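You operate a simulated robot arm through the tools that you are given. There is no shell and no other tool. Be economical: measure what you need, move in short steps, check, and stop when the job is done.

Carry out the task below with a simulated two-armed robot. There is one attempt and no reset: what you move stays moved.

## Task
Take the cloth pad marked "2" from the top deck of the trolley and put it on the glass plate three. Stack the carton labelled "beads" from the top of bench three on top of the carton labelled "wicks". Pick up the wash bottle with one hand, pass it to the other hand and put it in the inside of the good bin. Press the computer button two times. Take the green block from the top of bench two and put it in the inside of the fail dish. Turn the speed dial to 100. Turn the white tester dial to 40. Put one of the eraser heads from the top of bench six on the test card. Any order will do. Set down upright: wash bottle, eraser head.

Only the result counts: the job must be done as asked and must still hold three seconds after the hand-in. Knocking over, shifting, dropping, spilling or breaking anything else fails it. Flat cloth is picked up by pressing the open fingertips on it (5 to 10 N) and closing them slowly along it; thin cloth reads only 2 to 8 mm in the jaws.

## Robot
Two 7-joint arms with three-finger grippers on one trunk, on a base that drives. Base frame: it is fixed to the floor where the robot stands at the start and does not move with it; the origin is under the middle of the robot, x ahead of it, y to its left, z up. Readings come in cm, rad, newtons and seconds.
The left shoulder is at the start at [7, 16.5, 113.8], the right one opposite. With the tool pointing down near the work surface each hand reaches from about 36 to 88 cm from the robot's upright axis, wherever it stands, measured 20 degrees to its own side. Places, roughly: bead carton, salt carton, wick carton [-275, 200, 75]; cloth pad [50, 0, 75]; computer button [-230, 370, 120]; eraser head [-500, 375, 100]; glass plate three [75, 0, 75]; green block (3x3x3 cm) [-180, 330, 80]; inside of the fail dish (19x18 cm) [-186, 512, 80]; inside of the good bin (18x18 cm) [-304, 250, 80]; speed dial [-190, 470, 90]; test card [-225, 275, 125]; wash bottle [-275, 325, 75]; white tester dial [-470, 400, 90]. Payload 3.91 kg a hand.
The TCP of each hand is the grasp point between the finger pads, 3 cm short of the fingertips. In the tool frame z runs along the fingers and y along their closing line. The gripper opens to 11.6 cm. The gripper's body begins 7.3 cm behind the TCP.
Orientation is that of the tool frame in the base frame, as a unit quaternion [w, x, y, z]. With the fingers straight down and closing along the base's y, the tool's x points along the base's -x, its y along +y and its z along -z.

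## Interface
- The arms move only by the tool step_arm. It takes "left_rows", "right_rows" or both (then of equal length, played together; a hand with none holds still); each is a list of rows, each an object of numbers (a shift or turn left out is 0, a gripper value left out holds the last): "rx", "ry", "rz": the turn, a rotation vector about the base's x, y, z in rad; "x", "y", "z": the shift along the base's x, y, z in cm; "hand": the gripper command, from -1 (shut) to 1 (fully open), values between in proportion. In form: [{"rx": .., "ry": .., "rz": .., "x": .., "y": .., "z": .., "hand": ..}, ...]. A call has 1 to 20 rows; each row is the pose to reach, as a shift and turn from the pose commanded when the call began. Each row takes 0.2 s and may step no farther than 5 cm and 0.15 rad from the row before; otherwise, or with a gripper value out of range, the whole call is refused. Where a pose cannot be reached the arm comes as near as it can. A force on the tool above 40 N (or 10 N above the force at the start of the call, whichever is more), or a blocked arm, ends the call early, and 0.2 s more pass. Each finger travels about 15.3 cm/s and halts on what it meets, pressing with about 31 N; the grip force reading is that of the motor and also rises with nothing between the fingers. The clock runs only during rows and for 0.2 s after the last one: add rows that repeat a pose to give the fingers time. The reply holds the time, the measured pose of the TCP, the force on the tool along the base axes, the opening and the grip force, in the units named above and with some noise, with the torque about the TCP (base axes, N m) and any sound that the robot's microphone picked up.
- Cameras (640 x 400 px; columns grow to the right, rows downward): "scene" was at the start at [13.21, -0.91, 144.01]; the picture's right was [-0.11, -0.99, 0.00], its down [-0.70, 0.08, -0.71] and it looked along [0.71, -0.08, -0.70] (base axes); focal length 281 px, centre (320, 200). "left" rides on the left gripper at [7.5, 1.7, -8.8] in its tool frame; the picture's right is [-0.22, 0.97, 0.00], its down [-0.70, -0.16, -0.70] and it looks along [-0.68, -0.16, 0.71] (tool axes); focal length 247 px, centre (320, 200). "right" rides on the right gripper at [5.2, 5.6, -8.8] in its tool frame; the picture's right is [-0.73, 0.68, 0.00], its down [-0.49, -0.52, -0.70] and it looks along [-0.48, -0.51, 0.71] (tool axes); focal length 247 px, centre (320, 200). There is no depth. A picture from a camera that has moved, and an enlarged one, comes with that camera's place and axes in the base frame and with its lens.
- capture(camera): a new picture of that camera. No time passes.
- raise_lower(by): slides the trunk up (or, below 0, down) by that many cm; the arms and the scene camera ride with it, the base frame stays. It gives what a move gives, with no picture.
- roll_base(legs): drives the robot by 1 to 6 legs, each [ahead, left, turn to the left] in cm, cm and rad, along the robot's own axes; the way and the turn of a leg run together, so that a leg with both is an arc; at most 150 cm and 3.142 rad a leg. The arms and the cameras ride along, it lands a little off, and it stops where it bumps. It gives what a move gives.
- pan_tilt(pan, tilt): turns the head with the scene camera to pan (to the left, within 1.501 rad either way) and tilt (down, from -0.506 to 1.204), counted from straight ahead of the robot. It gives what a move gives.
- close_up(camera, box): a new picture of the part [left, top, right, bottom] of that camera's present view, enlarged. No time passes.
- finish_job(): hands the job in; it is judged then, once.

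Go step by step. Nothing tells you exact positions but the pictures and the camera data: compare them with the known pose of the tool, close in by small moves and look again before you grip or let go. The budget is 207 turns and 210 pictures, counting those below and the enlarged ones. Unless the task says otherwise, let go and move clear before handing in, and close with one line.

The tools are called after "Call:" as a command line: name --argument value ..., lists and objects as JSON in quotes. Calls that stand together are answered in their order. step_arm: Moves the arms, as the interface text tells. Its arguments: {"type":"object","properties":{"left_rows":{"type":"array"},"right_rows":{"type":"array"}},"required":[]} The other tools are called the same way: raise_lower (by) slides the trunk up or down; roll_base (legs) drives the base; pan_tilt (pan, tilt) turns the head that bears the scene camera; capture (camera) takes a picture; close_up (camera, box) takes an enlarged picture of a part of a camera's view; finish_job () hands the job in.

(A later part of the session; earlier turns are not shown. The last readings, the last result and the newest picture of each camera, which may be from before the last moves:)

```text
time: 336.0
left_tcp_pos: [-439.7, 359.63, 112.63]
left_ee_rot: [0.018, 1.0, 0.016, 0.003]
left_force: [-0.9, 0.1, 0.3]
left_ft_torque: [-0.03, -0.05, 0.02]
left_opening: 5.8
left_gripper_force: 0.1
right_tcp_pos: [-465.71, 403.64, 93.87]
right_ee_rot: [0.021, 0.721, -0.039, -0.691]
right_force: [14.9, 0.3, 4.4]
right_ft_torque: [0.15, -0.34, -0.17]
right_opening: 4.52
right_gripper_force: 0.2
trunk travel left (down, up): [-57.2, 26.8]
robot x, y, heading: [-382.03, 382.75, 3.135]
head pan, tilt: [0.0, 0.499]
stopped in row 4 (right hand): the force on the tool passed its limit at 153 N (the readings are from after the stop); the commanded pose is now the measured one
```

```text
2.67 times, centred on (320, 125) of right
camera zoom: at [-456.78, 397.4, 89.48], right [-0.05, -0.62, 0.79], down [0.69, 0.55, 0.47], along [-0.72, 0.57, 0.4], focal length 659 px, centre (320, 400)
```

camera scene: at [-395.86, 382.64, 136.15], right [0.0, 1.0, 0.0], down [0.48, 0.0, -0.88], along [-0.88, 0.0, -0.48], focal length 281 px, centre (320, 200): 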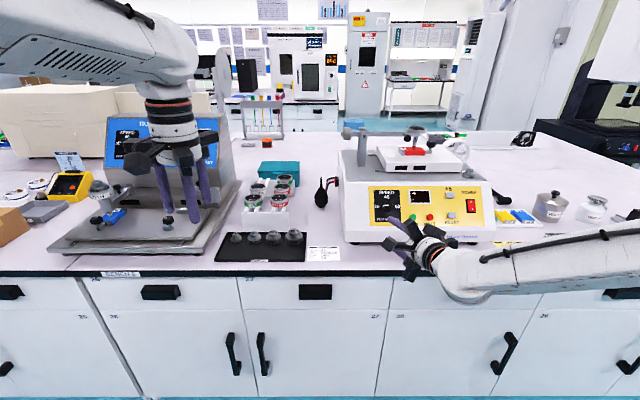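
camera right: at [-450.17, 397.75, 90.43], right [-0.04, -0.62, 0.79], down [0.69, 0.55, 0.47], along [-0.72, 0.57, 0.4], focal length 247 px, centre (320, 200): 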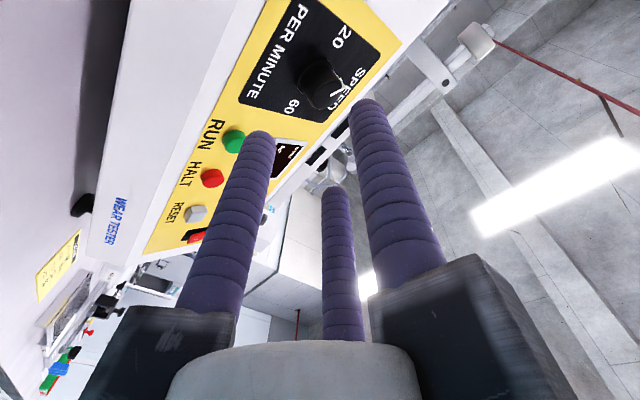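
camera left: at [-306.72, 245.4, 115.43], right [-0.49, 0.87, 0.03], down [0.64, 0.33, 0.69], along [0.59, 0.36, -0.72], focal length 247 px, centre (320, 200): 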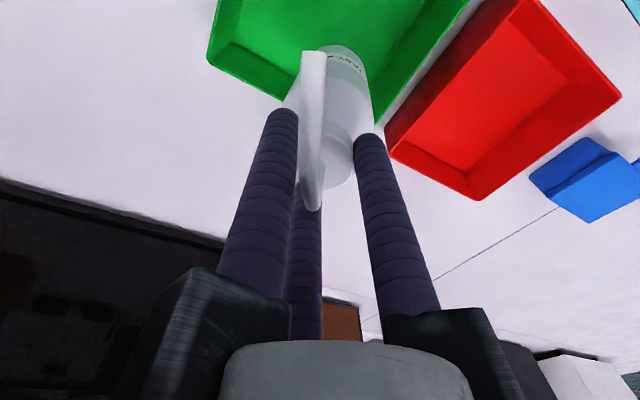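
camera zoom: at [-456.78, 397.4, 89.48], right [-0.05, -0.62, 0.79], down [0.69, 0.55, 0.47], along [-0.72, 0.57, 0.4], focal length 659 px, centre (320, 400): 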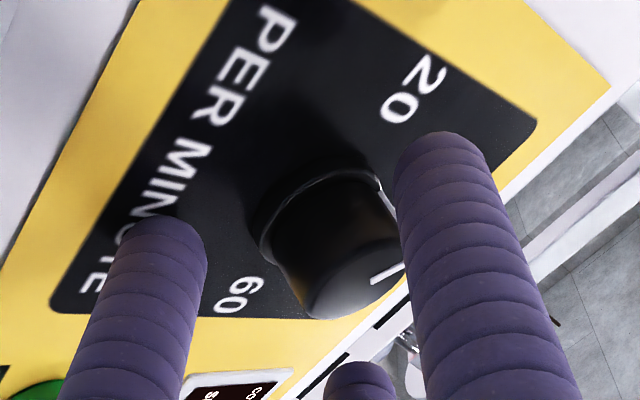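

The fingertips reached the panel with the knob well between them. I'll ease back 3 mm, centre toward −y/+z, and close slowly.

Call:
step_arm --right_rows '[{"x": 0.4}, {"x": 0.3, "y": -0.3, "z": 0.45}, {"x": 0.3, "y": -0.3, "z": 0.45, "hand": -0.35}, {"x": 0.3, "y": -0.3, "z": 0.45, "hand": -0.5}, {"x": 0.3, "y": -0.3, "z": 0.45, "hand": -0.65}, {"x": 0.3, "y": -0.3, "z": 0.45, "hand": -0.8}, {"x": 0.3, "y": -0.3, "z": 0.45, "hand": -0.8}]'

Call:
close_up --camera "right" --box '[200, 50, 440, 200]'

```text
time: 337.6
left_tcp_pos: [-439.83, 359.7, 112.5]
left_ee_rot: [0.016, 1.0, 0.017, 0.004]
left_force: [0.0, 0.4, -0.5]
left_ft_torque: [0.0, -0.01, 0.02]
left_opening: 5.79
left_gripper_force: 0.0
right_tcp_pos: [-465.6, 403.26, 94.27]
right_ee_rot: [0.022, 0.722, -0.038, -0.691]
right_force: [-0.4, 0.4, 0.2]
right_ft_torque: [-0.03, -0.05, 0.01]
right_opening: 1.17
right_gripper_force: 0.1
trunk travel left (down, up): [-57.2, 26.8]
robot x, y, heading: [-381.58, 382.43, 3.137]
head pan, tilt: [0.0, 0.499]
```

```text
2.67 times, centred on (320, 125) of right
camera zoom: at [-456.63, 397.03, 89.87], right [-0.05, -0.62, 0.79], down [0.69, 0.55, 0.47], along [-0.72, 0.57, 0.4], focal length 659 px, centre (320, 400)
```

zoom: 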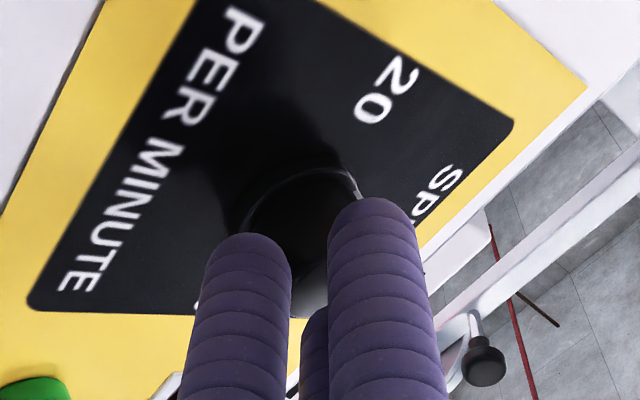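

No grip: the panel actually leans back about 28°, so the knob axis points up at me, with normal ≈ (0.88, 0, 0.47). I'll align the hand with that axis (pitch 62°) and approach along it.

Call:
step_arm --right_rows '[{"x": 2}, {"x": 4, "z": 2}, {"x": 3, "z": 3, "ry": -0.12, "hand": -0.2}, {"x": 2.5, "z": 3.2, "ry": -0.24}, {"x": 2, "z": 3.2, "ry": -0.36}, {"x": 2, "y": 0.1, "z": 3, "ry": -0.45}, {"x": 2, "y": 0.1, "z": 3, "ry": -0.45}]'

Call:
capture --camera "right"

```text
time: 339.2
left_tcp_pos: [-439.86, 359.71, 112.53]
left_ee_rot: [0.017, 1.0, 0.017, 0.004]
left_force: [0.1, -0.1, -0.4]
left_ft_torque: [0.0, -0.01, -0.02]
left_opening: 5.78
left_gripper_force: 0.0
right_tcp_pos: [-463.58, 403.28, 97.07]
right_ee_rot: [0.013, 0.858, -0.042, -0.511]
right_force: [-0.1, -0.2, 0.3]
right_ft_torque: [0.01, -0.01, 0.0]
right_opening: 4.64
right_gripper_force: 0.1
trunk travel left (down, up): [-57.2, 26.8]
robot x, y, heading: [-381.55, 382.73, 3.136]
head pan, tilt: [0.0, 0.499]
```

```text
40 pictures are left
camera right: at [-453.63, 397.14, 97.18], right [-0.39, -0.62, 0.69], down [0.42, 0.55, 0.73], along [-0.82, 0.57, 0.05], focal length 247 px, centre (320, 200)
```

right: 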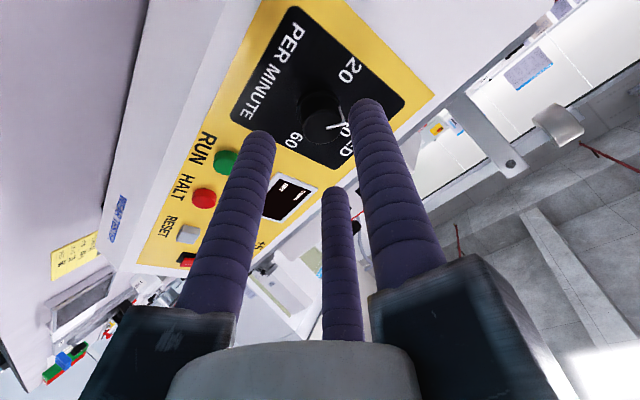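

I'm now square to the panel. A small centring shift, then advance along the knob axis.

Call:
step_arm --right_rows '[{"x": -0.2, "y": 0.25, "z": 0.35}, {"x": -2, "y": 0.3, "z": -0.6}, {"x": -3.8, "y": 0.33, "z": -1.58}, {"x": -4.7, "y": 0.35, "z": -2.07}, {"x": -5.1, "y": 0.35, "z": -2.3}, {"x": -5.4, "y": 0.35, "z": -2.45}, {"x": -5.4, "y": 0.35, "z": -2.45}]'

Call:
close_up --camera "right" --box '[200, 50, 440, 200]'

```text
time: 340.6
left_tcp_pos: [-439.13, 359.72, 112.76]
left_ee_rot: [0.017, 1.0, 0.016, 0.002]
left_force: [0.3, -0.4, 0.0]
left_ft_torque: [-0.03, -0.02, 0.01]
left_opening: 5.8
left_gripper_force: 0.1
right_tcp_pos: [-467.83, 403.76, 95.34]
right_ee_rot: [0.012, 0.857, -0.042, -0.514]
right_force: [31.2, -1.5, 13.4]
right_ft_torque: [0.14, -1.1, -0.37]
right_opening: 4.73
right_gripper_force: 0.4
trunk travel left (down, up): [-57.2, 26.8]
robot x, y, heading: [-381.46, 382.48, 3.135]
head pan, tilt: [0.0, 0.499]
stopped in row 6 (right hand): the force on the tool passed its limit at 44 N (the readings are from after the stop); the commanded pose is now the measured one
```

```text
2.67 times, centred on (320, 125) of right
camera zoom: at [-457.98, 397.52, 95.27], right [-0.39, -0.62, 0.69], down [0.42, 0.55, 0.73], along [-0.82, 0.57, 0.05], focal length 659 px, centre (320, 400)
```

zoom: 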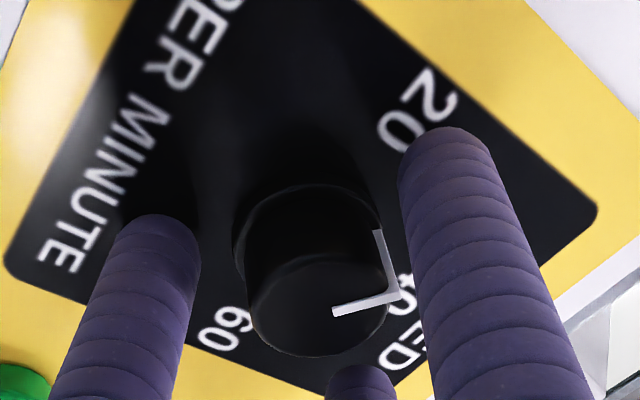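

Now the knob is well inside the fingers. I'll ease back slightly, trim the pitch, and close.

Call:
step_arm --right_rows '[{"x": 0.35, "z": 0.1, "ry": 0.06}, {"x": 0.25, "z": 0.1, "ry": 0.08}, {"x": 0.2, "z": 0.1, "ry": 0.08, "hand": -0.35}, {"x": 0.2, "z": 0.1, "ry": 0.08, "hand": -0.45}, {"x": 0.2, "z": 0.1, "ry": 0.08, "hand": -0.55}, {"x": 0.2, "z": 0.1, "ry": 0.08, "hand": -0.65}, {"x": 0.2, "z": 0.1, "ry": 0.08, "hand": -0.65}]'

Call:
close_up --camera "right" --box '[200, 50, 440, 200]'

```text
time: 341.2
left_tcp_pos: [-439.23, 359.79, 112.69]
left_ee_rot: [0.017, 1.0, 0.015, 0.002]
left_force: [-0.1, 0.5, -0.2]
left_ft_torque: [-0.03, 0.0, -0.02]
left_opening: 5.8
left_gripper_force: 0.1
right_tcp_pos: [-467.43, 403.82, 94.81]
right_ee_rot: [0.012, 0.839, -0.042, -0.543]
right_force: [30.3, -0.7, 10.6]
right_ft_torque: [0.14, -0.95, -0.38]
right_opening: 3.9
right_gripper_force: 0.6
trunk travel left (down, up): [-57.2, 26.8]
robot x, y, heading: [-381.56, 382.52, 3.132]
head pan, tilt: [0.0, 0.499]
stopped in row 3 (right hand): the force on the tool passed its limit at 46 N (the readings are from after the stop); the commanded pose is now the measured one
```

```text
2.67 times, centred on (320, 125) of right
camera zoom: at [-457.58, 397.67, 94.14], right [-0.34, -0.62, 0.71], down [0.47, 0.54, 0.69], along [-0.82, 0.57, 0.11], focal length 659 px, centre (320, 400)
```

zoom: 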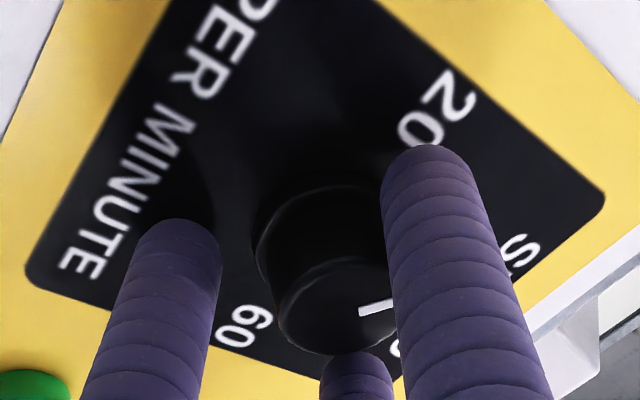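

Still pressing on the panel. I'll back off 6 mm along the normal, shift to centre, then close.

Call:
step_arm --right_rows '[{"x": 0.4, "y": -0.1, "z": 0.4}, {"x": 0.4, "y": -0.25, "z": 0.5}, {"x": 0.4, "y": -0.25, "z": 0.5, "hand": -0.42}, {"x": 0.4, "y": -0.25, "z": 0.5, "hand": -0.52}, {"x": 0.4, "y": -0.25, "z": 0.5, "hand": -0.62}, {"x": 0.4, "y": -0.25, "z": 0.5, "hand": -0.72}, {"x": 0.4, "y": -0.25, "z": 0.5, "hand": -0.72}]'

```text
time: 342.8
left_tcp_pos: [-439.74, 359.77, 112.56]
left_ee_rot: [0.018, 1.0, 0.016, 0.004]
left_force: [-0.3, 0.4, -0.5]
left_ft_torque: [0.02, 0.0, 0.01]
left_opening: 5.81
left_gripper_force: 0.1
right_tcp_pos: [-467.59, 403.59, 95.1]
right_ee_rot: [0.014, 0.84, -0.042, -0.541]
right_force: [-3.8, -0.1, 2.4]
right_ft_torque: [-0.11, -0.13, 0.1]
right_opening: 2.77
right_gripper_force: 45.3
trunk travel left (down, up): [-57.2, 26.8]
robot x, y, heading: [-381.49, 382.73, 3.141]
head pan, tilt: [0.0, 0.499]
```

Well centred, with negligible side forces and 2.8 cm grip. Now I'll turn 0.8 rad clockwise about the knob axis.

Call:
step_arm --right_rows '[{"rx": -0.118, "rz": -0.053}, {"rx": -0.237, "rz": -0.107}, {"rx": -0.355, "rz": -0.16}, {"rx": -0.473, "rz": -0.213}, {"rx": -0.59, "rz": -0.267}, {"rx": -0.71, "rz": -0.32}, {"rx": -0.73, "rz": -0.33}, {"rx": -0.73, "rz": -0.33}]'

Call:
close_up --camera "scene" --box '[352, 180, 432, 230]'

Call:
close_up --camera "right" --box '[200, 50, 440, 200]'

```text
time: 344.6
left_tcp_pos: [-439.64, 359.63, 112.5]
left_ee_rot: [0.017, 1.0, 0.016, 0.003]
left_force: [0.3, 0.5, -0.2]
left_ft_torque: [0.01, 0.01, 0.0]
left_opening: 5.78
left_gripper_force: 0.2
right_tcp_pos: [-467.54, 403.52, 95.18]
right_ee_rot: [0.224, 0.761, -0.366, -0.486]
right_force: [2.9, -3.8, 4.4]
right_ft_torque: [-0.17, -0.02, 0.25]
right_opening: 2.79
right_gripper_force: 45.3
trunk travel left (down, up): [-57.2, 26.8]
robot x, y, heading: [-381.77, 382.99, 3.137]
head pan, tilt: [0.0, 0.499]
```

```text
8.00 times, centred on (392, 205) of scene
camera zoom: at [-395.49, 382.67, 136.17], right [0.01, 1.0, 0.0], down [0.48, 0.0, -0.88], along [-0.88, 0.01, -0.48], focal length 2248 px, centre (-256, 160)
```

zoom: 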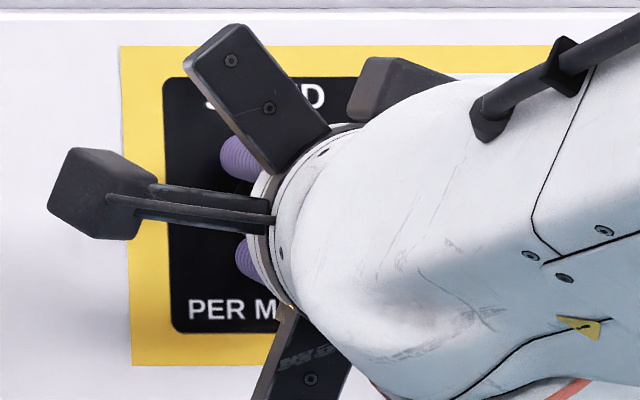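

```text
2.67 times, centred on (320, 125) of right
camera zoom: at [-460.11, 395.8, 99.75], right [-0.42, 0.14, 0.9], down [0.68, 0.7, 0.22], along [-0.6, 0.7, -0.39], focal length 659 px, centre (320, 400)
```

zoom: 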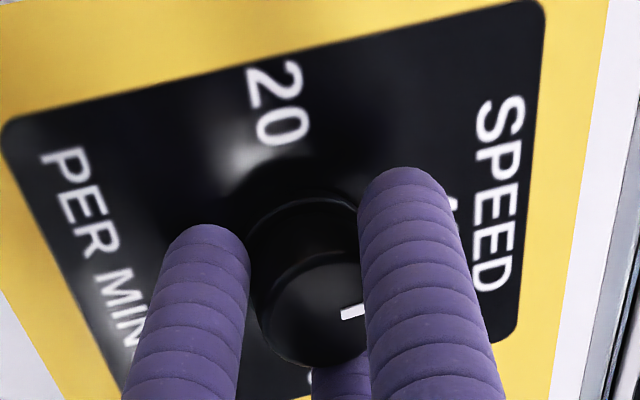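

The pointer has followed and is now about 8–12° short of 40. I'll turn another 0.17 rad, release and inspect.

Call:
step_arm --right_rows '[{"rx": -0.08, "rz": -0.035}, {"rx": -0.155, "rz": -0.07}, {"rx": -0.155, "rz": -0.07}, {"rx": -0.155, "rz": -0.07, "hand": -0.4}, {"rx": -0.155, "rz": -0.07, "hand": -0.2}, {"rx": -0.155, "rz": -0.07, "hand": -0.2}, {"rx": -0.155, "rz": -0.07, "x": 3.6, "z": 1.6}, {"rx": -0.155, "rz": -0.07, "x": 7.2, "z": 3.2}, {"rx": -0.155, "rz": -0.07, "x": 10, "z": 4}, {"rx": -0.155, "rz": -0.07, "x": 10, "y": 4, "z": 4}, {"rx": -0.155, "rz": -0.07, "x": 10, "y": 8, "z": 4}]'

Call:
close_up --camera "scene" --box '[352, 180, 432, 230]'

```text
time: 347.0
left_tcp_pos: [-439.69, 359.94, 112.52]
left_ee_rot: [0.017, 1.0, 0.016, 0.004]
left_force: [-0.1, 0.1, 0.6]
left_ft_torque: [-0.02, 0.04, -0.02]
left_opening: 5.79
left_gripper_force: 0.0
right_tcp_pos: [-457.66, 411.64, 99.09]
right_ee_rot: [0.265, 0.729, -0.429, -0.463]
right_force: [0.5, 0.5, 0.0]
right_ft_torque: [0.01, 0.01, 0.03]
right_opening: 4.65
right_gripper_force: 0.0
trunk travel left (down, up): [-57.2, 26.8]
robot x, y, heading: [-381.89, 382.3, 3.13]
head pan, tilt: [0.0, 0.499]
```

```text
8.00 times, centred on (392, 205) of scene
camera zoom: at [-395.57, 382.9, 136.15], right [0.01, 1.0, 0.0], down [0.48, 0.0, -0.88], along [-0.88, 0.01, -0.48], focal length 2248 px, centre (-256, 160)
```

zoom: 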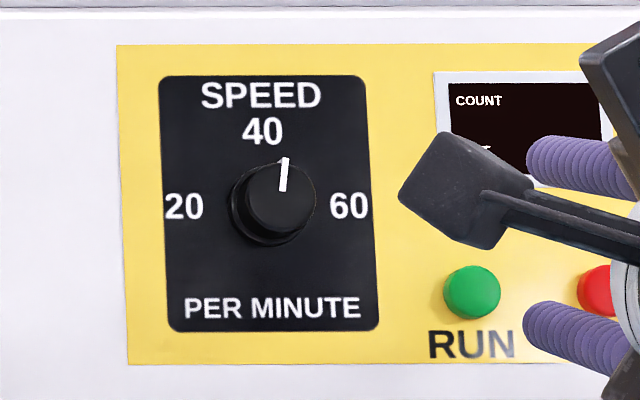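

The pointer is nearly at 40 but perhaps 5–6° past. I'll regrip at the same pose and turn it back about 0.09 rad.

Call:
step_arm --right_rows '[{"y": -4}, {"y": -8}, {"x": -2.8, "y": -8, "z": -0.8}, {"x": -6.4, "y": -8, "z": -2.4}, {"x": -10, "y": -8, "z": -4}, {"x": -10, "y": -8, "z": -4, "hand": -0.4}, {"x": -10, "y": -8, "z": -4, "hand": -0.55}, {"x": -10, "y": -8, "z": -4, "hand": -0.72}, {"x": -10, "y": -8, "z": -4, "hand": -0.72}, {"x": -10, "y": -8, "z": -4, "rx": 0.05, "rz": 0.022}, {"x": -10, "y": -8, "z": -4, "rx": 0.085, "rz": 0.038}, {"x": -10, "y": -8, "z": -4, "rx": 0.085, "rz": 0.038}, {"x": -10, "y": -8, "z": -4, "rx": 0.085, "rz": 0.038, "hand": -0.4}, {"x": -10, "y": -8, "z": -4, "rx": 0.085, "rz": 0.038, "hand": -0.2}, {"x": -6.4, "y": -8, "z": -2.4, "rx": 0.085, "rz": 0.038}, {"x": -2.8, "y": -8, "z": -0.8, "rx": 0.085, "rz": 0.038}, {"x": 0, "y": -8, "rx": 0.085, "rz": 0.038}, {"x": 0, "y": -4, "rx": 0.085, "rz": 0.038}, {"x": 0, "y": 0, "rx": 0.085, "rz": 0.038}]'

Call:
close_up --camera "scene" --box '[352, 180, 432, 230]'

```text
time: 351.0
left_tcp_pos: [-439.68, 359.85, 112.53]
left_ee_rot: [0.017, 1.0, 0.015, 0.004]
left_force: [0.2, -0.1, 0.2]
left_ft_torque: [-0.03, 0.05, 0.0]
left_opening: 5.81
left_gripper_force: 0.1
right_tcp_pos: [-457.55, 411.72, 98.99]
right_ee_rot: [0.243, 0.747, -0.396, -0.475]
right_force: [1.9, 0.5, 0.9]
right_ft_torque: [-0.02, 0.03, 0.02]
right_opening: 4.63
right_gripper_force: 0.2
trunk travel left (down, up): [-57.2, 26.8]
robot x, y, heading: [-381.65, 382.95, 3.133]
head pan, tilt: [0.0, 0.499]
```

```text
8.00 times, centred on (392, 205) of scene
camera zoom: at [-395.56, 382.89, 136.16], right [0.01, 1.0, 0.0], down [0.48, 0.0, -0.88], along [-0.88, 0.01, -0.48], focal length 2248 px, centre (-256, 160)
```

zoom: 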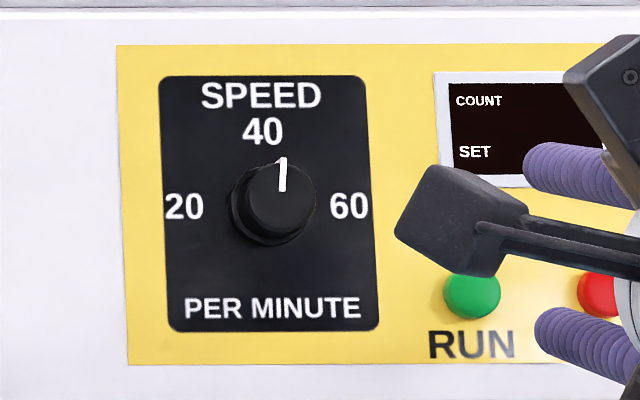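

Dial now points to 40. Next, ERASER 1 at about (-480, 369): I'll raise and retract the right hand, then bring the left hand over the rack, rotated so its fingers fit between neighbours.

Call:
raise_lower --by 20

Call:
step_arm --right_rows '[{"x": 3, "z": 3}, {"x": 6, "z": 6}, {"x": 9, "z": 8}, {"x": 12, "z": 8}, {"x": 12, "z": 8}, {"x": 12, "z": 8}]' --left_rows '[{"rz": -0.12, "y": 2}, {"rz": -0.24, "y": 4}, {"rz": -0.36, "y": 6}, {"rz": -0.48, "y": 8}, {"rz": -0.54, "y": 9.3}, {"rz": -0.54, "y": 9.3, "hand": 0.2}]'

Call:
roll_base --legs '[[34, 0, 0]]'

Call:
capture --camera "left"

```text
time: 353.2
left_tcp_pos: [-439.7, 359.77, 132.5]
left_ee_rot: [0.017, 1.0, 0.016, 0.004]
left_force: [-0.5, 0.1, 0.0]
left_ft_torque: [0.03, -0.01, 0.01]
left_opening: 5.8
left_gripper_force: 0.1
right_tcp_pos: [-457.59, 411.7, 119.15]
right_ee_rot: [0.243, 0.747, -0.395, -0.476]
right_force: [-1.1, 0.5, 0.2]
right_ft_torque: [-0.04, -0.02, 0.03]
right_opening: 4.65
right_gripper_force: 0.0
trunk travel left (down, up): [-77.2, 6.8]
robot x, y, heading: [-382.08, 383.13, 3.13]
head pan, tilt: [0.0, 0.499]
```

```text
time: 354.6
left_tcp_pos: [-439.72, 368.93, 132.45]
left_ee_rot: [0.017, 0.968, -0.252, -0.001]
left_force: [-0.1, -0.4, -0.3]
left_ft_torque: [0.07, -0.03, 0.02]
left_opening: 6.96
left_gripper_force: 0.0
right_tcp_pos: [-445.65, 411.58, 127.03]
right_ee_rot: [0.241, 0.748, -0.394, -0.476]
right_force: [0.0, 0.0, 0.3]
right_ft_torque: [-0.02, -0.02, -0.05]
right_opening: 4.63
right_gripper_force: 0.1
right hand out of reach, approached as far as the arm can: row 3
trunk travel left (down, up): [-77.2, 6.8]
robot x, y, heading: [-381.42, 382.76, 3.137]
head pan, tilt: [0.0, 0.499]
```

```text
time: 356.8
left_tcp_pos: [-473.44, 369.18, 132.53]
left_ee_rot: [0.018, 0.968, -0.251, -0.001]
left_force: [0.5, 0.4, 0.2]
left_ft_torque: [0.0, 0.01, 0.0]
left_opening: 6.95
left_gripper_force: 0.1
right_tcp_pos: [-479.35, 411.74, 127.16]
right_ee_rot: [0.243, 0.747, -0.395, -0.477]
right_force: [0.5, -0.3, 0.9]
right_ft_torque: [0.01, -0.01, 0.0]
right_opening: 4.64
right_gripper_force: 0.0
trunk travel left (down, up): [-77.2, 6.8]
robot x, y, heading: [-415.42, 383.01, 3.139]
head pan, tilt: [0.0, 0.499]
```

```text
33 pictures are left
camera left: at [-467.61, 364.41, 141.53], right [-0.67, -0.74, 0.03], down [-0.52, 0.5, 0.69], along [-0.53, 0.44, -0.72], focal length 247 px, centre (320, 200)
```

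left: 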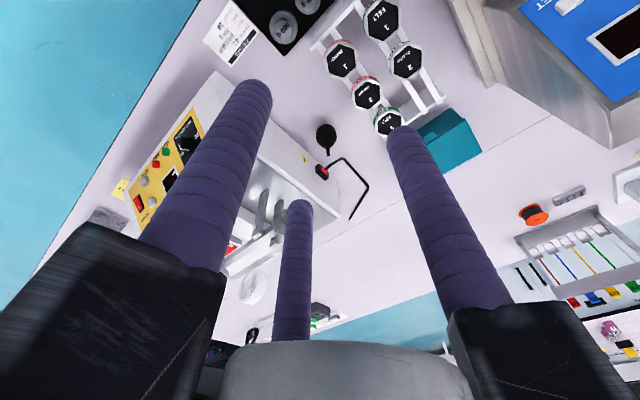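

ERASER 1 is confirmed at about (-480.1, 368.8). I'll descend above it and check.

Call:
step_arm --left_rows '[{"x": -3, "y": -0.2, "rx": 0.034}, {"x": -6.7, "y": -0.4, "rx": 0.034}, {"x": -6.7, "y": -0.4, "z": -5, "rx": 0.034}, {"x": -6.7, "y": -0.4, "z": -10, "rx": 0.034}, {"x": -6.7, "y": -0.4, "z": -15, "rx": 0.034}, {"x": -6.7, "y": -0.4, "z": -20, "rx": 0.034}, {"x": -6.7, "y": -0.4, "z": -25, "rx": 0.034}, {"x": -6.7, "y": -0.4, "z": -30, "rx": 0.034}, {"x": -6.7, "y": -0.4, "z": -32, "rx": 0.034}, {"x": -6.7, "y": -0.4, "z": -32, "rx": 0.034}]'

Call:
capture --camera "left"

Call:
pan_tilt --pan 0.15 --tilt 0.7

Call:
capture --camera "scene"

```text
time: 359.0
left_tcp_pos: [-480.19, 368.93, 100.5]
left_ee_rot: [0.001, 0.968, -0.251, -0.004]
left_force: [0.8, 0.8, 0.4]
left_ft_torque: [0.01, 0.0, -0.03]
left_opening: 6.96
left_gripper_force: 0.0
right_tcp_pos: [-479.51, 411.84, 127.17]
right_ee_rot: [0.242, 0.748, -0.395, -0.476]
right_force: [-0.4, 0.5, -0.1]
right_ft_torque: [0.01, 0.02, 0.03]
right_opening: 4.63
right_gripper_force: 0.0
trunk travel left (down, up): [-77.2, 6.8]
robot x, y, heading: [-415.49, 383.2, 3.135]
head pan, tilt: [0.0, 0.499]
```

```text
32 pictures are left
camera left: at [-474.44, 363.84, 109.32], right [-0.67, -0.74, 0.01], down [-0.52, 0.48, 0.71], along [-0.53, 0.47, -0.71], focal length 247 px, centre (320, 200)
```

left: 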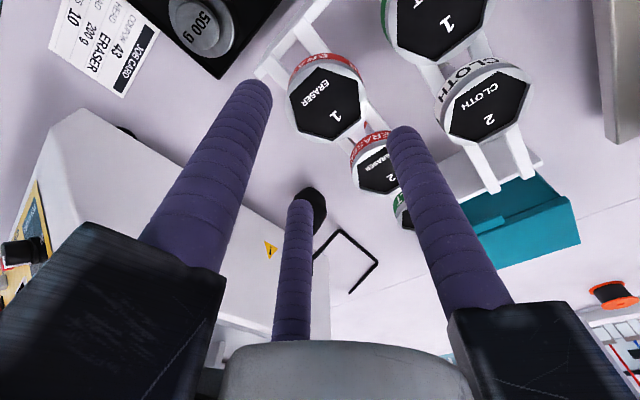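

```text
time: 359.8
left_tcp_pos: [-480.24, 369.07, 100.46]
left_ee_rot: [0.001, 0.968, -0.252, -0.005]
left_force: [0.1, 0.6, -0.2]
left_ft_torque: [0.02, 0.0, 0.01]
left_opening: 6.96
left_gripper_force: 0.1
right_tcp_pos: [-479.44, 411.8, 127.06]
right_ee_rot: [0.243, 0.748, -0.395, -0.476]
right_force: [0.2, -0.1, 0.7]
right_ft_torque: [0.01, 0.01, -0.02]
right_opening: 4.65
right_gripper_force: 0.0
trunk travel left (down, up): [-77.2, 6.8]
robot x, y, heading: [-415.64, 383.03, 3.136]
head pan, tilt: [0.15, 0.7]
```

```text
31 pictures are left
camera scene: at [-428.76, 381.71, 154.38], right [-0.14, 0.99, 0.0], down [0.64, 0.09, -0.77], along [-0.76, -0.11, -0.64], focal length 281 px, centre (320, 200)
```

scene: 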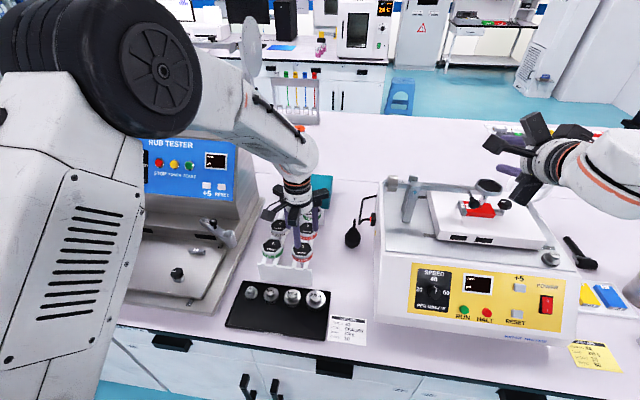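

ERASER 1's top is near z 91 at (-480.8, 368.7). I'll open slightly and descend so the tips sit just above the rails.

Call:
step_arm --left_rows '[{"x": -0.5, "y": -0.3, "z": -2, "hand": 0.28}, {"x": -0.5, "y": -0.3, "z": -5}, {"x": -0.5, "y": -0.3, "z": -7}, {"x": -0.5, "y": -0.3, "z": -8.3}, {"x": -0.5, "y": -0.3, "z": -8.3}]'

Call:
capture --camera "left"

Call:
close_up --camera "scene" --box '[232, 200, 360, 280]'

```text
time: 361.0
left_tcp_pos: [-480.81, 368.63, 92.23]
left_ee_rot: [0.002, 0.968, -0.251, -0.004]
left_force: [0.8, -1.1, 0.1]
left_ft_torque: [0.0, 0.07, 0.04]
left_opening: 7.43
left_gripper_force: 0.0
right_tcp_pos: [-479.5, 411.8, 127.01]
right_ee_rot: [0.242, 0.748, -0.394, -0.476]
right_force: [0.0, -1.3, -0.2]
right_ft_torque: [-0.02, 0.03, 0.0]
right_opening: 4.65
right_gripper_force: 0.1
trunk travel left (down, up): [-77.2, 6.8]
robot x, y, heading: [-415.33, 382.9, 3.137]
head pan, tilt: [0.15, 0.7]
```

```text
30 pictures are left
camera left: at [-474.95, 363.47, 101.02], right [-0.67, -0.74, 0.01], down [-0.52, 0.48, 0.71], along [-0.53, 0.47, -0.71], focal length 247 px, centre (320, 200)
```

left: 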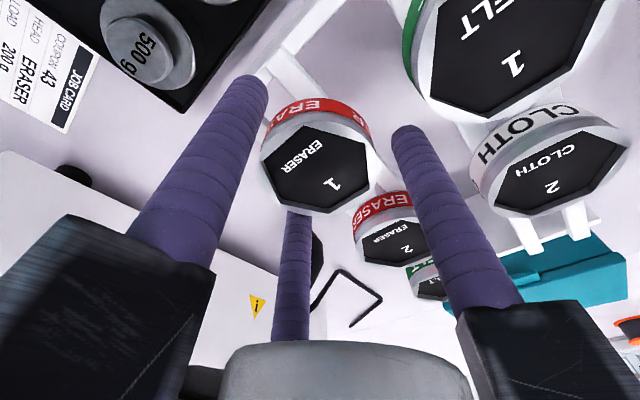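

```text
5.00 times, centred on (296, 240) of scene
camera zoom: at [-428.72, 381.71, 154.38], right [-0.14, 0.99, 0.0], down [0.64, 0.09, -0.76], along [-0.76, -0.11, -0.64], focal length 1405 px, centre (440, 0)
```

zoom: 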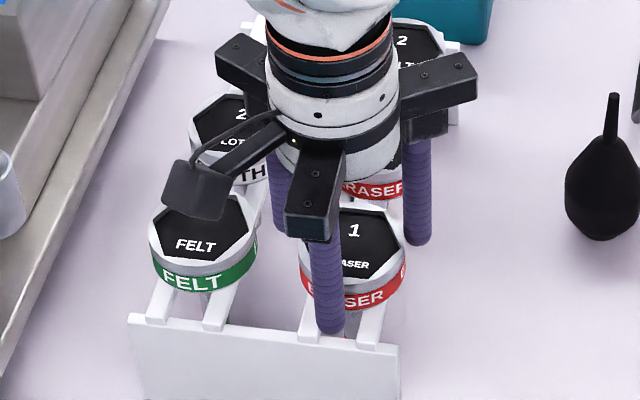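

Fingers surround ERASER 1. I'll lower 3 mm and close.

Call:
step_arm --left_rows '[{"x": 0.2, "z": -0.3}, {"x": 0.2, "z": -0.3, "hand": 0.18}, {"x": 0.2, "z": -0.3, "hand": 0.08}, {"x": 0.2, "z": -0.3, "hand": -0.02}, {"x": 0.2, "z": -0.3, "hand": -0.15}, {"x": 0.2, "z": -0.3, "hand": -0.15}]'

Call:
close_up --camera "scene" --box '[232, 200, 360, 280]'

```text
time: 362.4
left_tcp_pos: [-480.55, 368.49, 91.76]
left_ee_rot: [0.002, 0.968, -0.251, -0.005]
left_force: [-0.1, 3.4, 0.1]
left_ft_torque: [0.07, 0.03, -0.03]
left_opening: 6.06
left_gripper_force: 31.5
right_tcp_pos: [-479.45, 411.77, 126.97]
right_ee_rot: [0.242, 0.747, -0.395, -0.476]
right_force: [0.6, 0.1, 0.2]
right_ft_torque: [-0.03, -0.04, 0.0]
right_opening: 4.64
right_gripper_force: 0.1
trunk travel left (down, up): [-77.2, 6.8]
robot x, y, heading: [-415.65, 382.96, 3.136]
head pan, tilt: [0.15, 0.7]
```

```text
5.00 times, centred on (296, 240) of scene
camera zoom: at [-428.74, 381.76, 154.38], right [-0.14, 0.99, 0.0], down [0.64, 0.09, -0.76], along [-0.76, -0.11, -0.64], focal length 1405 px, centre (440, 0)
```

zoom: 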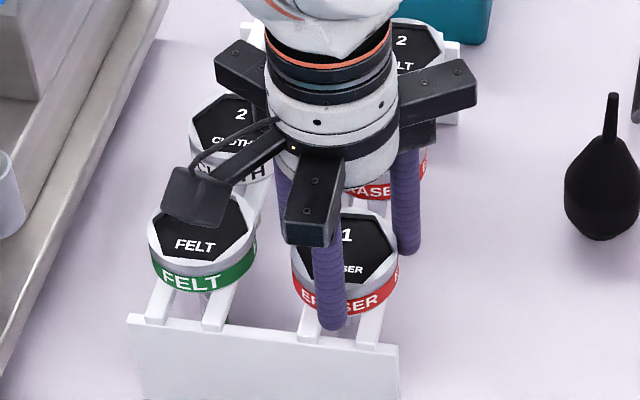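

Gripped (6.1 cm, 31 N). I'll lift straight up.

Call:
step_arm --left_rows '[{"z": 0.7}, {"z": 2}, {"z": 4}, {"z": 8}, {"z": 12}, {"z": 17}, {"z": 22}, {"z": 27}, {"z": 27}]'

Call:
capture --camera "scene"

Call:
close_up --camera "scene" --box '[232, 120, 392, 220]'

```text
time: 364.4
left_tcp_pos: [-480.36, 368.5, 118.82]
left_ee_rot: [0.001, 0.968, -0.251, -0.005]
left_force: [0.1, 0.0, -0.9]
left_ft_torque: [0.0, 0.01, 0.01]
left_opening: 6.09
left_gripper_force: 31.0
right_tcp_pos: [-479.45, 411.77, 127.04]
right_ee_rot: [0.242, 0.747, -0.395, -0.476]
right_force: [-0.2, 0.1, -0.5]
right_ft_torque: [0.01, 0.01, -0.02]
right_opening: 4.63
right_gripper_force: 0.0
trunk travel left (down, up): [-77.2, 6.8]
robot x, y, heading: [-415.32, 382.73, 3.137]
head pan, tilt: [0.15, 0.7]
```

```text
27 pictures are left
camera scene: at [-428.83, 381.7, 154.37], right [-0.14, 0.99, 0.0], down [0.64, 0.09, -0.76], along [-0.76, -0.11, -0.64], focal length 281 px, centre (320, 200)
```

scene: 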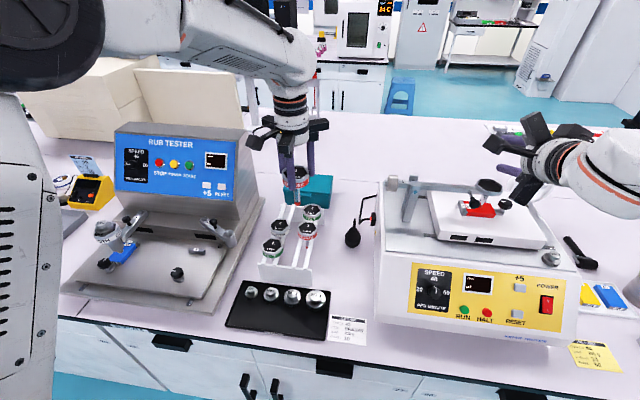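

```text
4.00 times, centred on (312, 170) of scene
camera zoom: at [-428.83, 381.7, 154.37], right [-0.14, 0.99, 0.0], down [0.64, 0.09, -0.76], along [-0.76, -0.11, -0.64], focal length 1124 px, centre (352, 320)
```

zoom: 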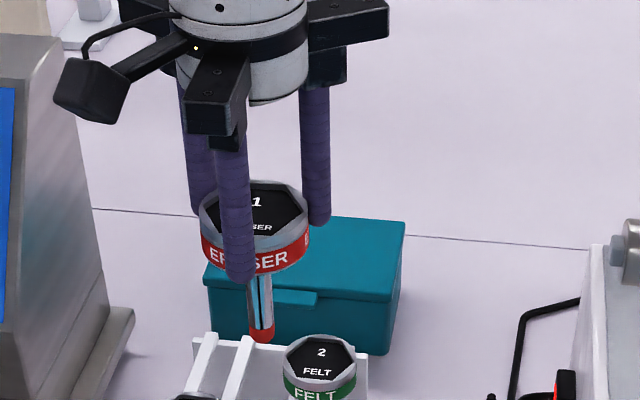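

The eraser head has a ~5 cm stem under its disc, and I have it firmly. I'll drive back around the south end to the east side without turning.

Call:
roll_base --legs '[[-32, 0, 0], [0, 150, 0], [0, 150, 0], [0, 83, 0]]'

Call:
roll_base --legs '[[-150, 0, 0], [-150, 0, 0], [-20, 0, 0]]'

```text
time: 384.5
left_tcp_pos: [-449.74, -13.12, 118.91]
left_ee_rot: [0.001, 0.967, -0.253, -0.006]
left_force: [0.2, -0.6, -0.2]
left_ft_torque: [0.01, -0.01, 0.04]
left_opening: 6.05
left_gripper_force: 31.0
right_tcp_pos: [-448.63, 30.02, 127.05]
right_ee_rot: [0.241, 0.747, -0.397, -0.476]
right_force: [0.3, -0.1, 0.5]
right_ft_torque: [0.0, 0.0, -0.01]
right_opening: 4.64
right_gripper_force: 0.0
trunk travel left (down, up): [-77.2, 6.8]
robot x, y, heading: [-384.71, 1.18, 3.134]
head pan, tilt: [0.15, 0.7]
```

```text
time: 400.2
left_tcp_pos: [-128.86, -17.51, 118.81]
left_ee_rot: [0.001, 0.965, -0.262, -0.004]
left_force: [-0.2, -0.1, -1.6]
left_ft_torque: [0.0, 0.0, -0.01]
left_opening: 6.04
left_gripper_force: 31.0
right_tcp_pos: [-126.74, 25.66, 126.86]
right_ee_rot: [0.237, 0.744, -0.403, -0.478]
right_force: [-0.5, -0.7, 0.3]
right_ft_torque: [0.01, 0.0, -0.02]
right_opening: 4.65
right_gripper_force: 0.1
trunk travel left (down, up): [-77.2, 6.8]
robot x, y, heading: [-63.33, -4.6, 3.111]
head pan, tilt: [0.15, 0.7]
```

I've arrived at the east side. I'll correct the heading and drive up the aisle to the test box.

Call:
roll_base --legs '[[0, 0, 0.03], [0, -150, 0], [0, -150, 0]]'

Call:
raise_lower --by 6

Call:
pan_tilt --pan 0.1 --tilt 0.45

Call:
capture --camera "scene"

```text
time: 415.0
left_tcp_pos: [-125.71, 280.16, 118.98]
left_ee_rot: [0.0, 0.967, -0.257, -0.005]
left_force: [-0.1, -0.6, -0.7]
left_ft_torque: [0.0, 0.02, -0.01]
left_opening: 6.07
left_gripper_force: 31.1
right_tcp_pos: [-124.23, 323.43, 127.23]
right_ee_rot: [0.239, 0.745, -0.399, -0.478]
right_force: [0.6, -0.3, -0.6]
right_ft_torque: [-0.01, 0.01, 0.02]
right_opening: 4.63
right_gripper_force: 0.1
trunk travel left (down, up): [-77.2, 6.8]
robot x, y, heading: [-60.2, 293.64, 3.124]
head pan, tilt: [0.15, 0.7]
```

```text
time: 416.0
left_tcp_pos: [-125.81, 280.33, 124.81]
left_ee_rot: [0.0, 0.967, -0.256, -0.005]
left_force: [-0.7, 0.5, -2.0]
left_ft_torque: [-0.01, 0.0, 0.02]
left_opening: 6.08
left_gripper_force: 30.9
right_tcp_pos: [-124.24, 323.44, 133.04]
right_ee_rot: [0.239, 0.746, -0.399, -0.478]
right_force: [-1.1, -0.8, 1.6]
right_ft_torque: [0.01, 0.02, -0.01]
right_opening: 4.65
right_gripper_force: 0.0
trunk travel left (down, up): [-83.2, 0.8]
robot x, y, heading: [-60.26, 294.35, 3.125]
head pan, tilt: [0.15, 0.7]
```

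```text
time: 416.8
left_tcp_pos: [-125.68, 280.22, 124.86]
left_ee_rot: [0.001, 0.967, -0.256, -0.005]
left_force: [1.3, -1.1, -1.1]
left_ft_torque: [0.02, -0.03, 0.0]
left_opening: 6.03
left_gripper_force: 31.0
right_tcp_pos: [-124.28, 323.47, 133.06]
right_ee_rot: [0.24, 0.746, -0.398, -0.478]
right_force: [-0.7, 0.0, -0.8]
right_ft_torque: [-0.04, 0.03, 0.02]
right_opening: 4.65
right_gripper_force: 0.1
trunk travel left (down, up): [-83.2, 0.8]
robot x, y, heading: [-60.38, 293.81, 3.123]
head pan, tilt: [0.099, 0.45]
```

```text
25 pictures are left
camera scene: at [-74.57, 293.26, 162.59], right [-0.08, 1.0, 0.0], down [0.43, 0.04, -0.9], along [-0.9, -0.08, -0.44], focal length 281 px, centre (320, 200)
```

scene: 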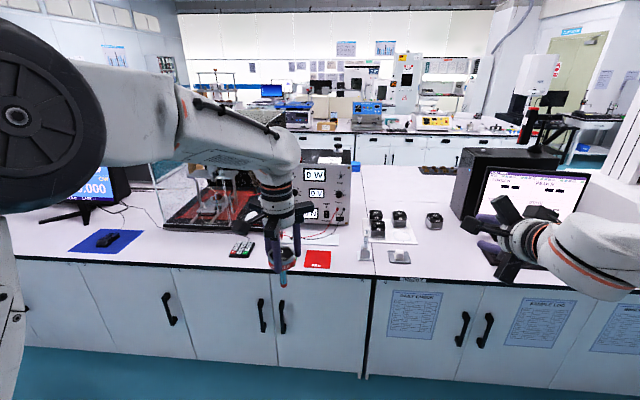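

Call:
close_up --camera "scene" --box '[280, 130, 376, 190]'

```text
6.67 times, centred on (328, 160) of scene
camera zoom: at [-74.57, 293.26, 162.59], right [-0.08, 1.0, 0.0], down [0.43, 0.04, -0.9], along [-0.9, -0.08, -0.44], focal length 1874 px, centre (267, 467)
```

zoom: 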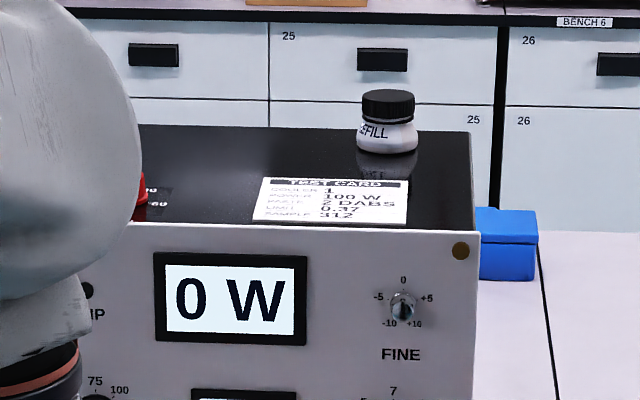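

The test card lies on top of the power box, with a jar behind it. I'll raise the left hand and drive closer so the head hangs just in front of the box.

Call:
step_arm --left_rows '[{"z": 4}, {"z": 8}, {"z": 9}, {"z": 9}]'

Call:
roll_base --legs '[[0, 0, 0.018], [66, -6, 0]]'

Call:
capture --camera "left"

Call:
pan_tilt --pan 0.2 --tilt 0.55

Call:
capture --camera "scene"

```text
time: 417.8
left_tcp_pos: [-125.74, 280.18, 133.92]
left_ee_rot: [0.0, 0.967, -0.256, -0.005]
left_force: [-0.5, -1.2, 0.0]
left_ft_torque: [0.0, 0.01, -0.01]
left_opening: 6.05
left_gripper_force: 31.1
right_tcp_pos: [-124.21, 323.49, 133.09]
right_ee_rot: [0.24, 0.746, -0.398, -0.478]
right_force: [0.7, -0.2, 0.0]
right_ft_torque: [-0.01, 0.02, -0.01]
right_opening: 4.62
right_gripper_force: 0.1
trunk travel left (down, up): [-83.2, 0.8]
robot x, y, heading: [-60.5, 294.06, 3.124]
head pan, tilt: [0.099, 0.45]
```

```text
time: 421.8
left_tcp_pos: [-190.68, 285.2, 133.92]
left_ee_rot: [0.002, 0.969, -0.249, -0.005]
left_force: [0.2, -0.2, -1.8]
left_ft_torque: [0.0, 0.03, -0.01]
left_opening: 6.04
left_gripper_force: 31.7
right_tcp_pos: [-189.86, 328.57, 132.93]
right_ee_rot: [0.244, 0.749, -0.392, -0.476]
right_force: [1.1, 0.8, -0.1]
right_ft_torque: [-0.02, 0.0, 0.01]
right_opening: 4.65
right_gripper_force: 0.1
trunk travel left (down, up): [-83.2, 0.8]
robot x, y, heading: [-125.66, 300.07, 3.141]
head pan, tilt: [0.099, 0.45]
```

```text
23 pictures are left
camera left: at [-184.92, 280.12, 142.71], right [-0.67, -0.75, 0.01], down [-0.53, 0.48, 0.71], along [-0.53, 0.47, -0.71], focal length 247 px, centre (320, 200)
```

left: 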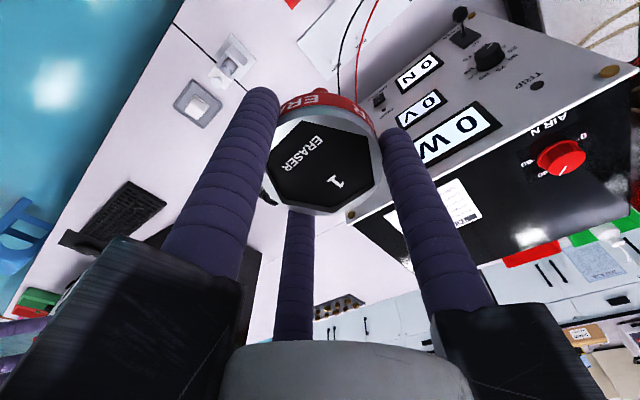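

```text
time: 422.4
left_tcp_pos: [-190.73, 285.28, 133.91]
left_ee_rot: [0.001, 0.968, -0.249, -0.005]
left_force: [0.2, 0.3, -1.6]
left_ft_torque: [0.01, -0.02, 0.01]
left_opening: 6.05
left_gripper_force: 31.3
right_tcp_pos: [-190.01, 328.61, 132.99]
right_ee_rot: [0.243, 0.748, -0.393, -0.476]
right_force: [-0.5, -0.5, -0.2]
right_ft_torque: [-0.05, -0.02, 0.0]
right_opening: 4.64
right_gripper_force: 0.1
trunk travel left (down, up): [-83.2, 0.8]
robot x, y, heading: [-125.92, 300.34, 3.138]
head pan, tilt: [0.201, 0.55]
```

```text
22 pictures are left
camera scene: at [-139.53, 298.16, 161.7], right [-0.2, 0.98, 0.0], down [0.51, 0.1, -0.85], along [-0.84, -0.17, -0.52], focal length 281 px, centre (320, 200)
```

scene: 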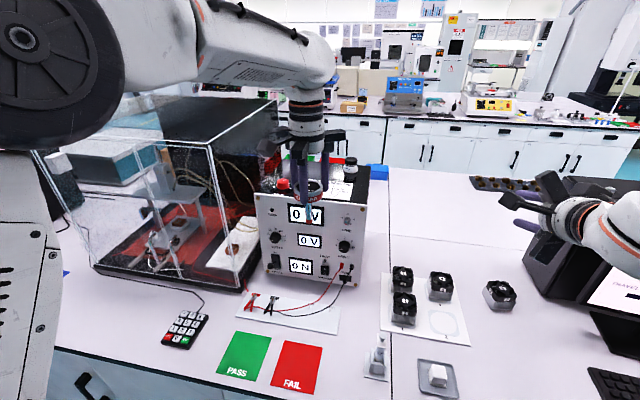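

Box top is near z 118.5–119, front edge x≈-207.6. Let me zoom on the card from here.

Call:
close_up --camera "scene" --box '[264, 150, 392, 230]'

```text
5.00 times, centred on (328, 190) of scene
camera zoom: at [-139.53, 298.16, 161.7], right [-0.2, 0.98, 0.0], down [0.51, 0.1, -0.85], along [-0.84, -0.17, -0.52], focal length 1405 px, centre (280, 250)
```

zoom: 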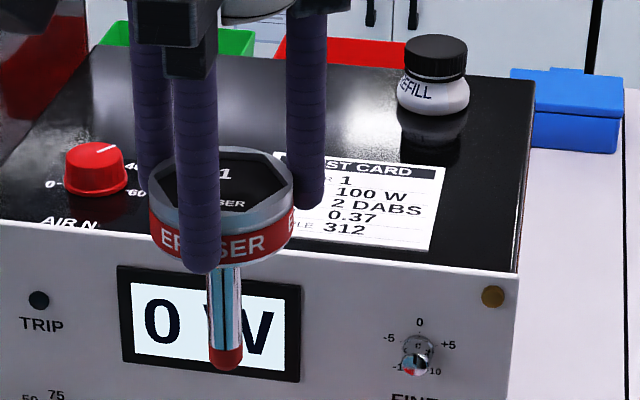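

The card spans x -220.7…-210.2 and y 281.4…292.8, and the head's stem tip hangs about 10.4 cm below the TCP. I'll move over the card, still high.

Call:
roll_base --legs '[[14, 0, 0]]'

Call:
step_arm --left_rows '[{"x": -3, "y": 0.5, "ry": 0.01}, {"x": -6, "y": 1, "ry": 0.011}, {"x": -9.5, "y": 1.4, "ry": 0.011}, {"x": -9.5, "y": 1.4, "ry": 0.011}]'

Call:
close_up --camera "scene" --box '[232, 170, 392, 270]'

Call:
capture --camera "right"

```text
time: 423.8
left_tcp_pos: [-204.49, 285.13, 134.08]
left_ee_rot: [0.001, 0.969, -0.249, -0.006]
left_force: [-0.3, 0.9, -0.6]
left_ft_torque: [-0.01, 0.02, -0.03]
left_opening: 6.06
left_gripper_force: 30.4
right_tcp_pos: [-203.76, 328.46, 133.13]
right_ee_rot: [0.245, 0.748, -0.391, -0.477]
right_force: [-0.1, 0.6, -0.8]
right_ft_torque: [0.02, 0.01, -0.03]
right_opening: 4.61
right_gripper_force: 0.0
trunk travel left (down, up): [-83.2, 0.8]
robot x, y, heading: [-139.75, 299.88, -3.139]
head pan, tilt: [0.201, 0.55]
```

```text
time: 424.8
left_tcp_pos: [-214.22, 286.61, 133.97]
left_ee_rot: [0.003, 0.969, -0.248, -0.01]
left_force: [0.6, -0.3, -1.1]
left_ft_torque: [0.01, -0.03, 0.02]
left_opening: 6.05
left_gripper_force: 31.4
right_tcp_pos: [-203.98, 328.46, 133.09]
right_ee_rot: [0.243, 0.748, -0.393, -0.476]
right_force: [-0.1, 0.6, -0.5]
right_ft_torque: [0.02, 0.01, -0.02]
right_opening: 4.61
right_gripper_force: 0.1
trunk travel left (down, up): [-83.2, 0.8]
robot x, y, heading: [-139.92, 299.92, -3.141]
head pan, tilt: [0.201, 0.55]
```

```text
4.00 times, centred on (312, 220) of scene
camera zoom: at [-153.42, 298.12, 161.7], right [-0.2, 0.98, 0.0], down [0.51, 0.1, -0.85], along [-0.84, -0.17, -0.52], focal length 1124 px, centre (352, 120)
```

zoom: 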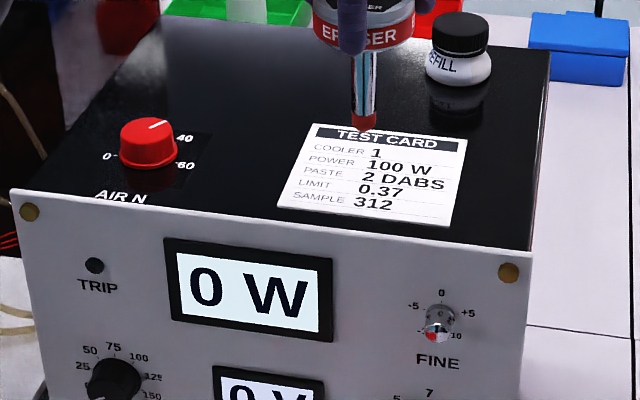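

```text
19 pictures are left
camera right: at [-196.67, 320.88, 138.3], right [-0.42, 0.21, 0.88], down [0.7, 0.69, 0.17], along [-0.58, 0.69, -0.44], focal length 247 px, centre (320, 200)
```

right: 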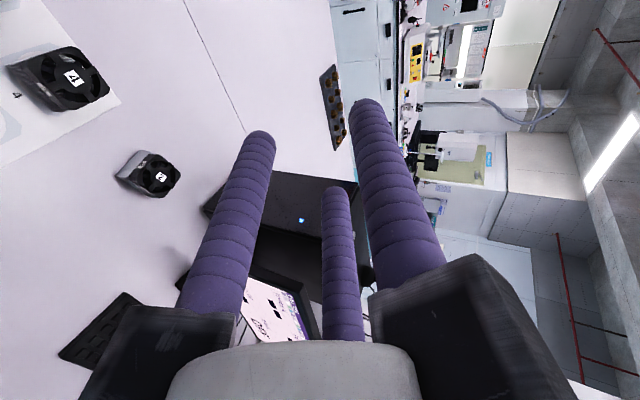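

The drop point is close to the card's centre. I'll nudge 1 cm and lower toward the card.

Call:
step_arm --left_rows '[{"x": -0.8, "y": 0.3}, {"x": -0.8, "y": 0.3, "z": -1.5}, {"x": -0.8, "y": 0.3, "z": -3}, {"x": -0.8, "y": 0.3, "z": -3.8}, {"x": -0.8, "y": 0.3, "z": -3.8}]'

Call:
close_up --camera "scene" --box '[264, 170, 392, 250]'

```text
time: 426.0
left_tcp_pos: [-215.05, 286.83, 130.14]
left_ee_rot: [0.003, 0.969, -0.248, -0.011]
left_force: [-0.4, -0.2, -0.8]
left_ft_torque: [-0.01, 0.01, -0.03]
left_opening: 6.05
left_gripper_force: 30.6
right_tcp_pos: [-204.08, 328.44, 133.07]
right_ee_rot: [0.244, 0.748, -0.392, -0.476]
right_force: [-0.8, -0.1, 0.4]
right_ft_torque: [-0.02, 0.0, -0.02]
right_opening: 4.65
right_gripper_force: 0.2
trunk travel left (down, up): [-83.2, 0.8]
robot x, y, heading: [-139.59, 299.72, -3.141]
head pan, tilt: [0.201, 0.55]
```

```text
5.00 times, centred on (328, 210) of scene
camera zoom: at [-153.51, 298.14, 161.69], right [-0.2, 0.98, 0.0], down [0.51, 0.1, -0.85], along [-0.84, -0.17, -0.52], focal length 1405 px, centre (280, 150)
```

zoom: 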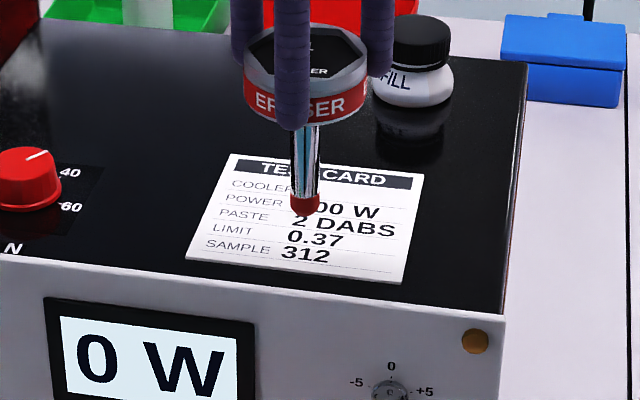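

Almost there. I'll level the tool precisely and lower in fine steps.

Call:
step_arm --left_rows '[{"ry": -0.022}, {"ry": -0.022, "z": -0.3}, {"ry": -0.022, "z": -0.5}, {"ry": -0.022, "z": -0.7}, {"ry": -0.022, "z": -0.7}]'

```text
time: 427.2
left_tcp_pos: [-215.1, 286.84, 129.32]
left_ee_rot: [0.0, 0.969, -0.249, 0.001]
left_force: [0.1, 0.3, -0.7]
left_ft_torque: [-0.02, -0.03, -0.01]
left_opening: 6.05
left_gripper_force: 30.8
right_tcp_pos: [-204.02, 328.44, 133.09]
right_ee_rot: [0.244, 0.749, -0.392, -0.475]
right_force: [0.5, 0.3, -0.3]
right_ft_torque: [-0.02, -0.03, -0.02]
right_opening: 4.62
right_gripper_force: 0.1
trunk travel left (down, up): [-83.2, 0.8]
robot x, y, heading: [-139.74, 300.0, -3.137]
head pan, tilt: [0.201, 0.55]
```

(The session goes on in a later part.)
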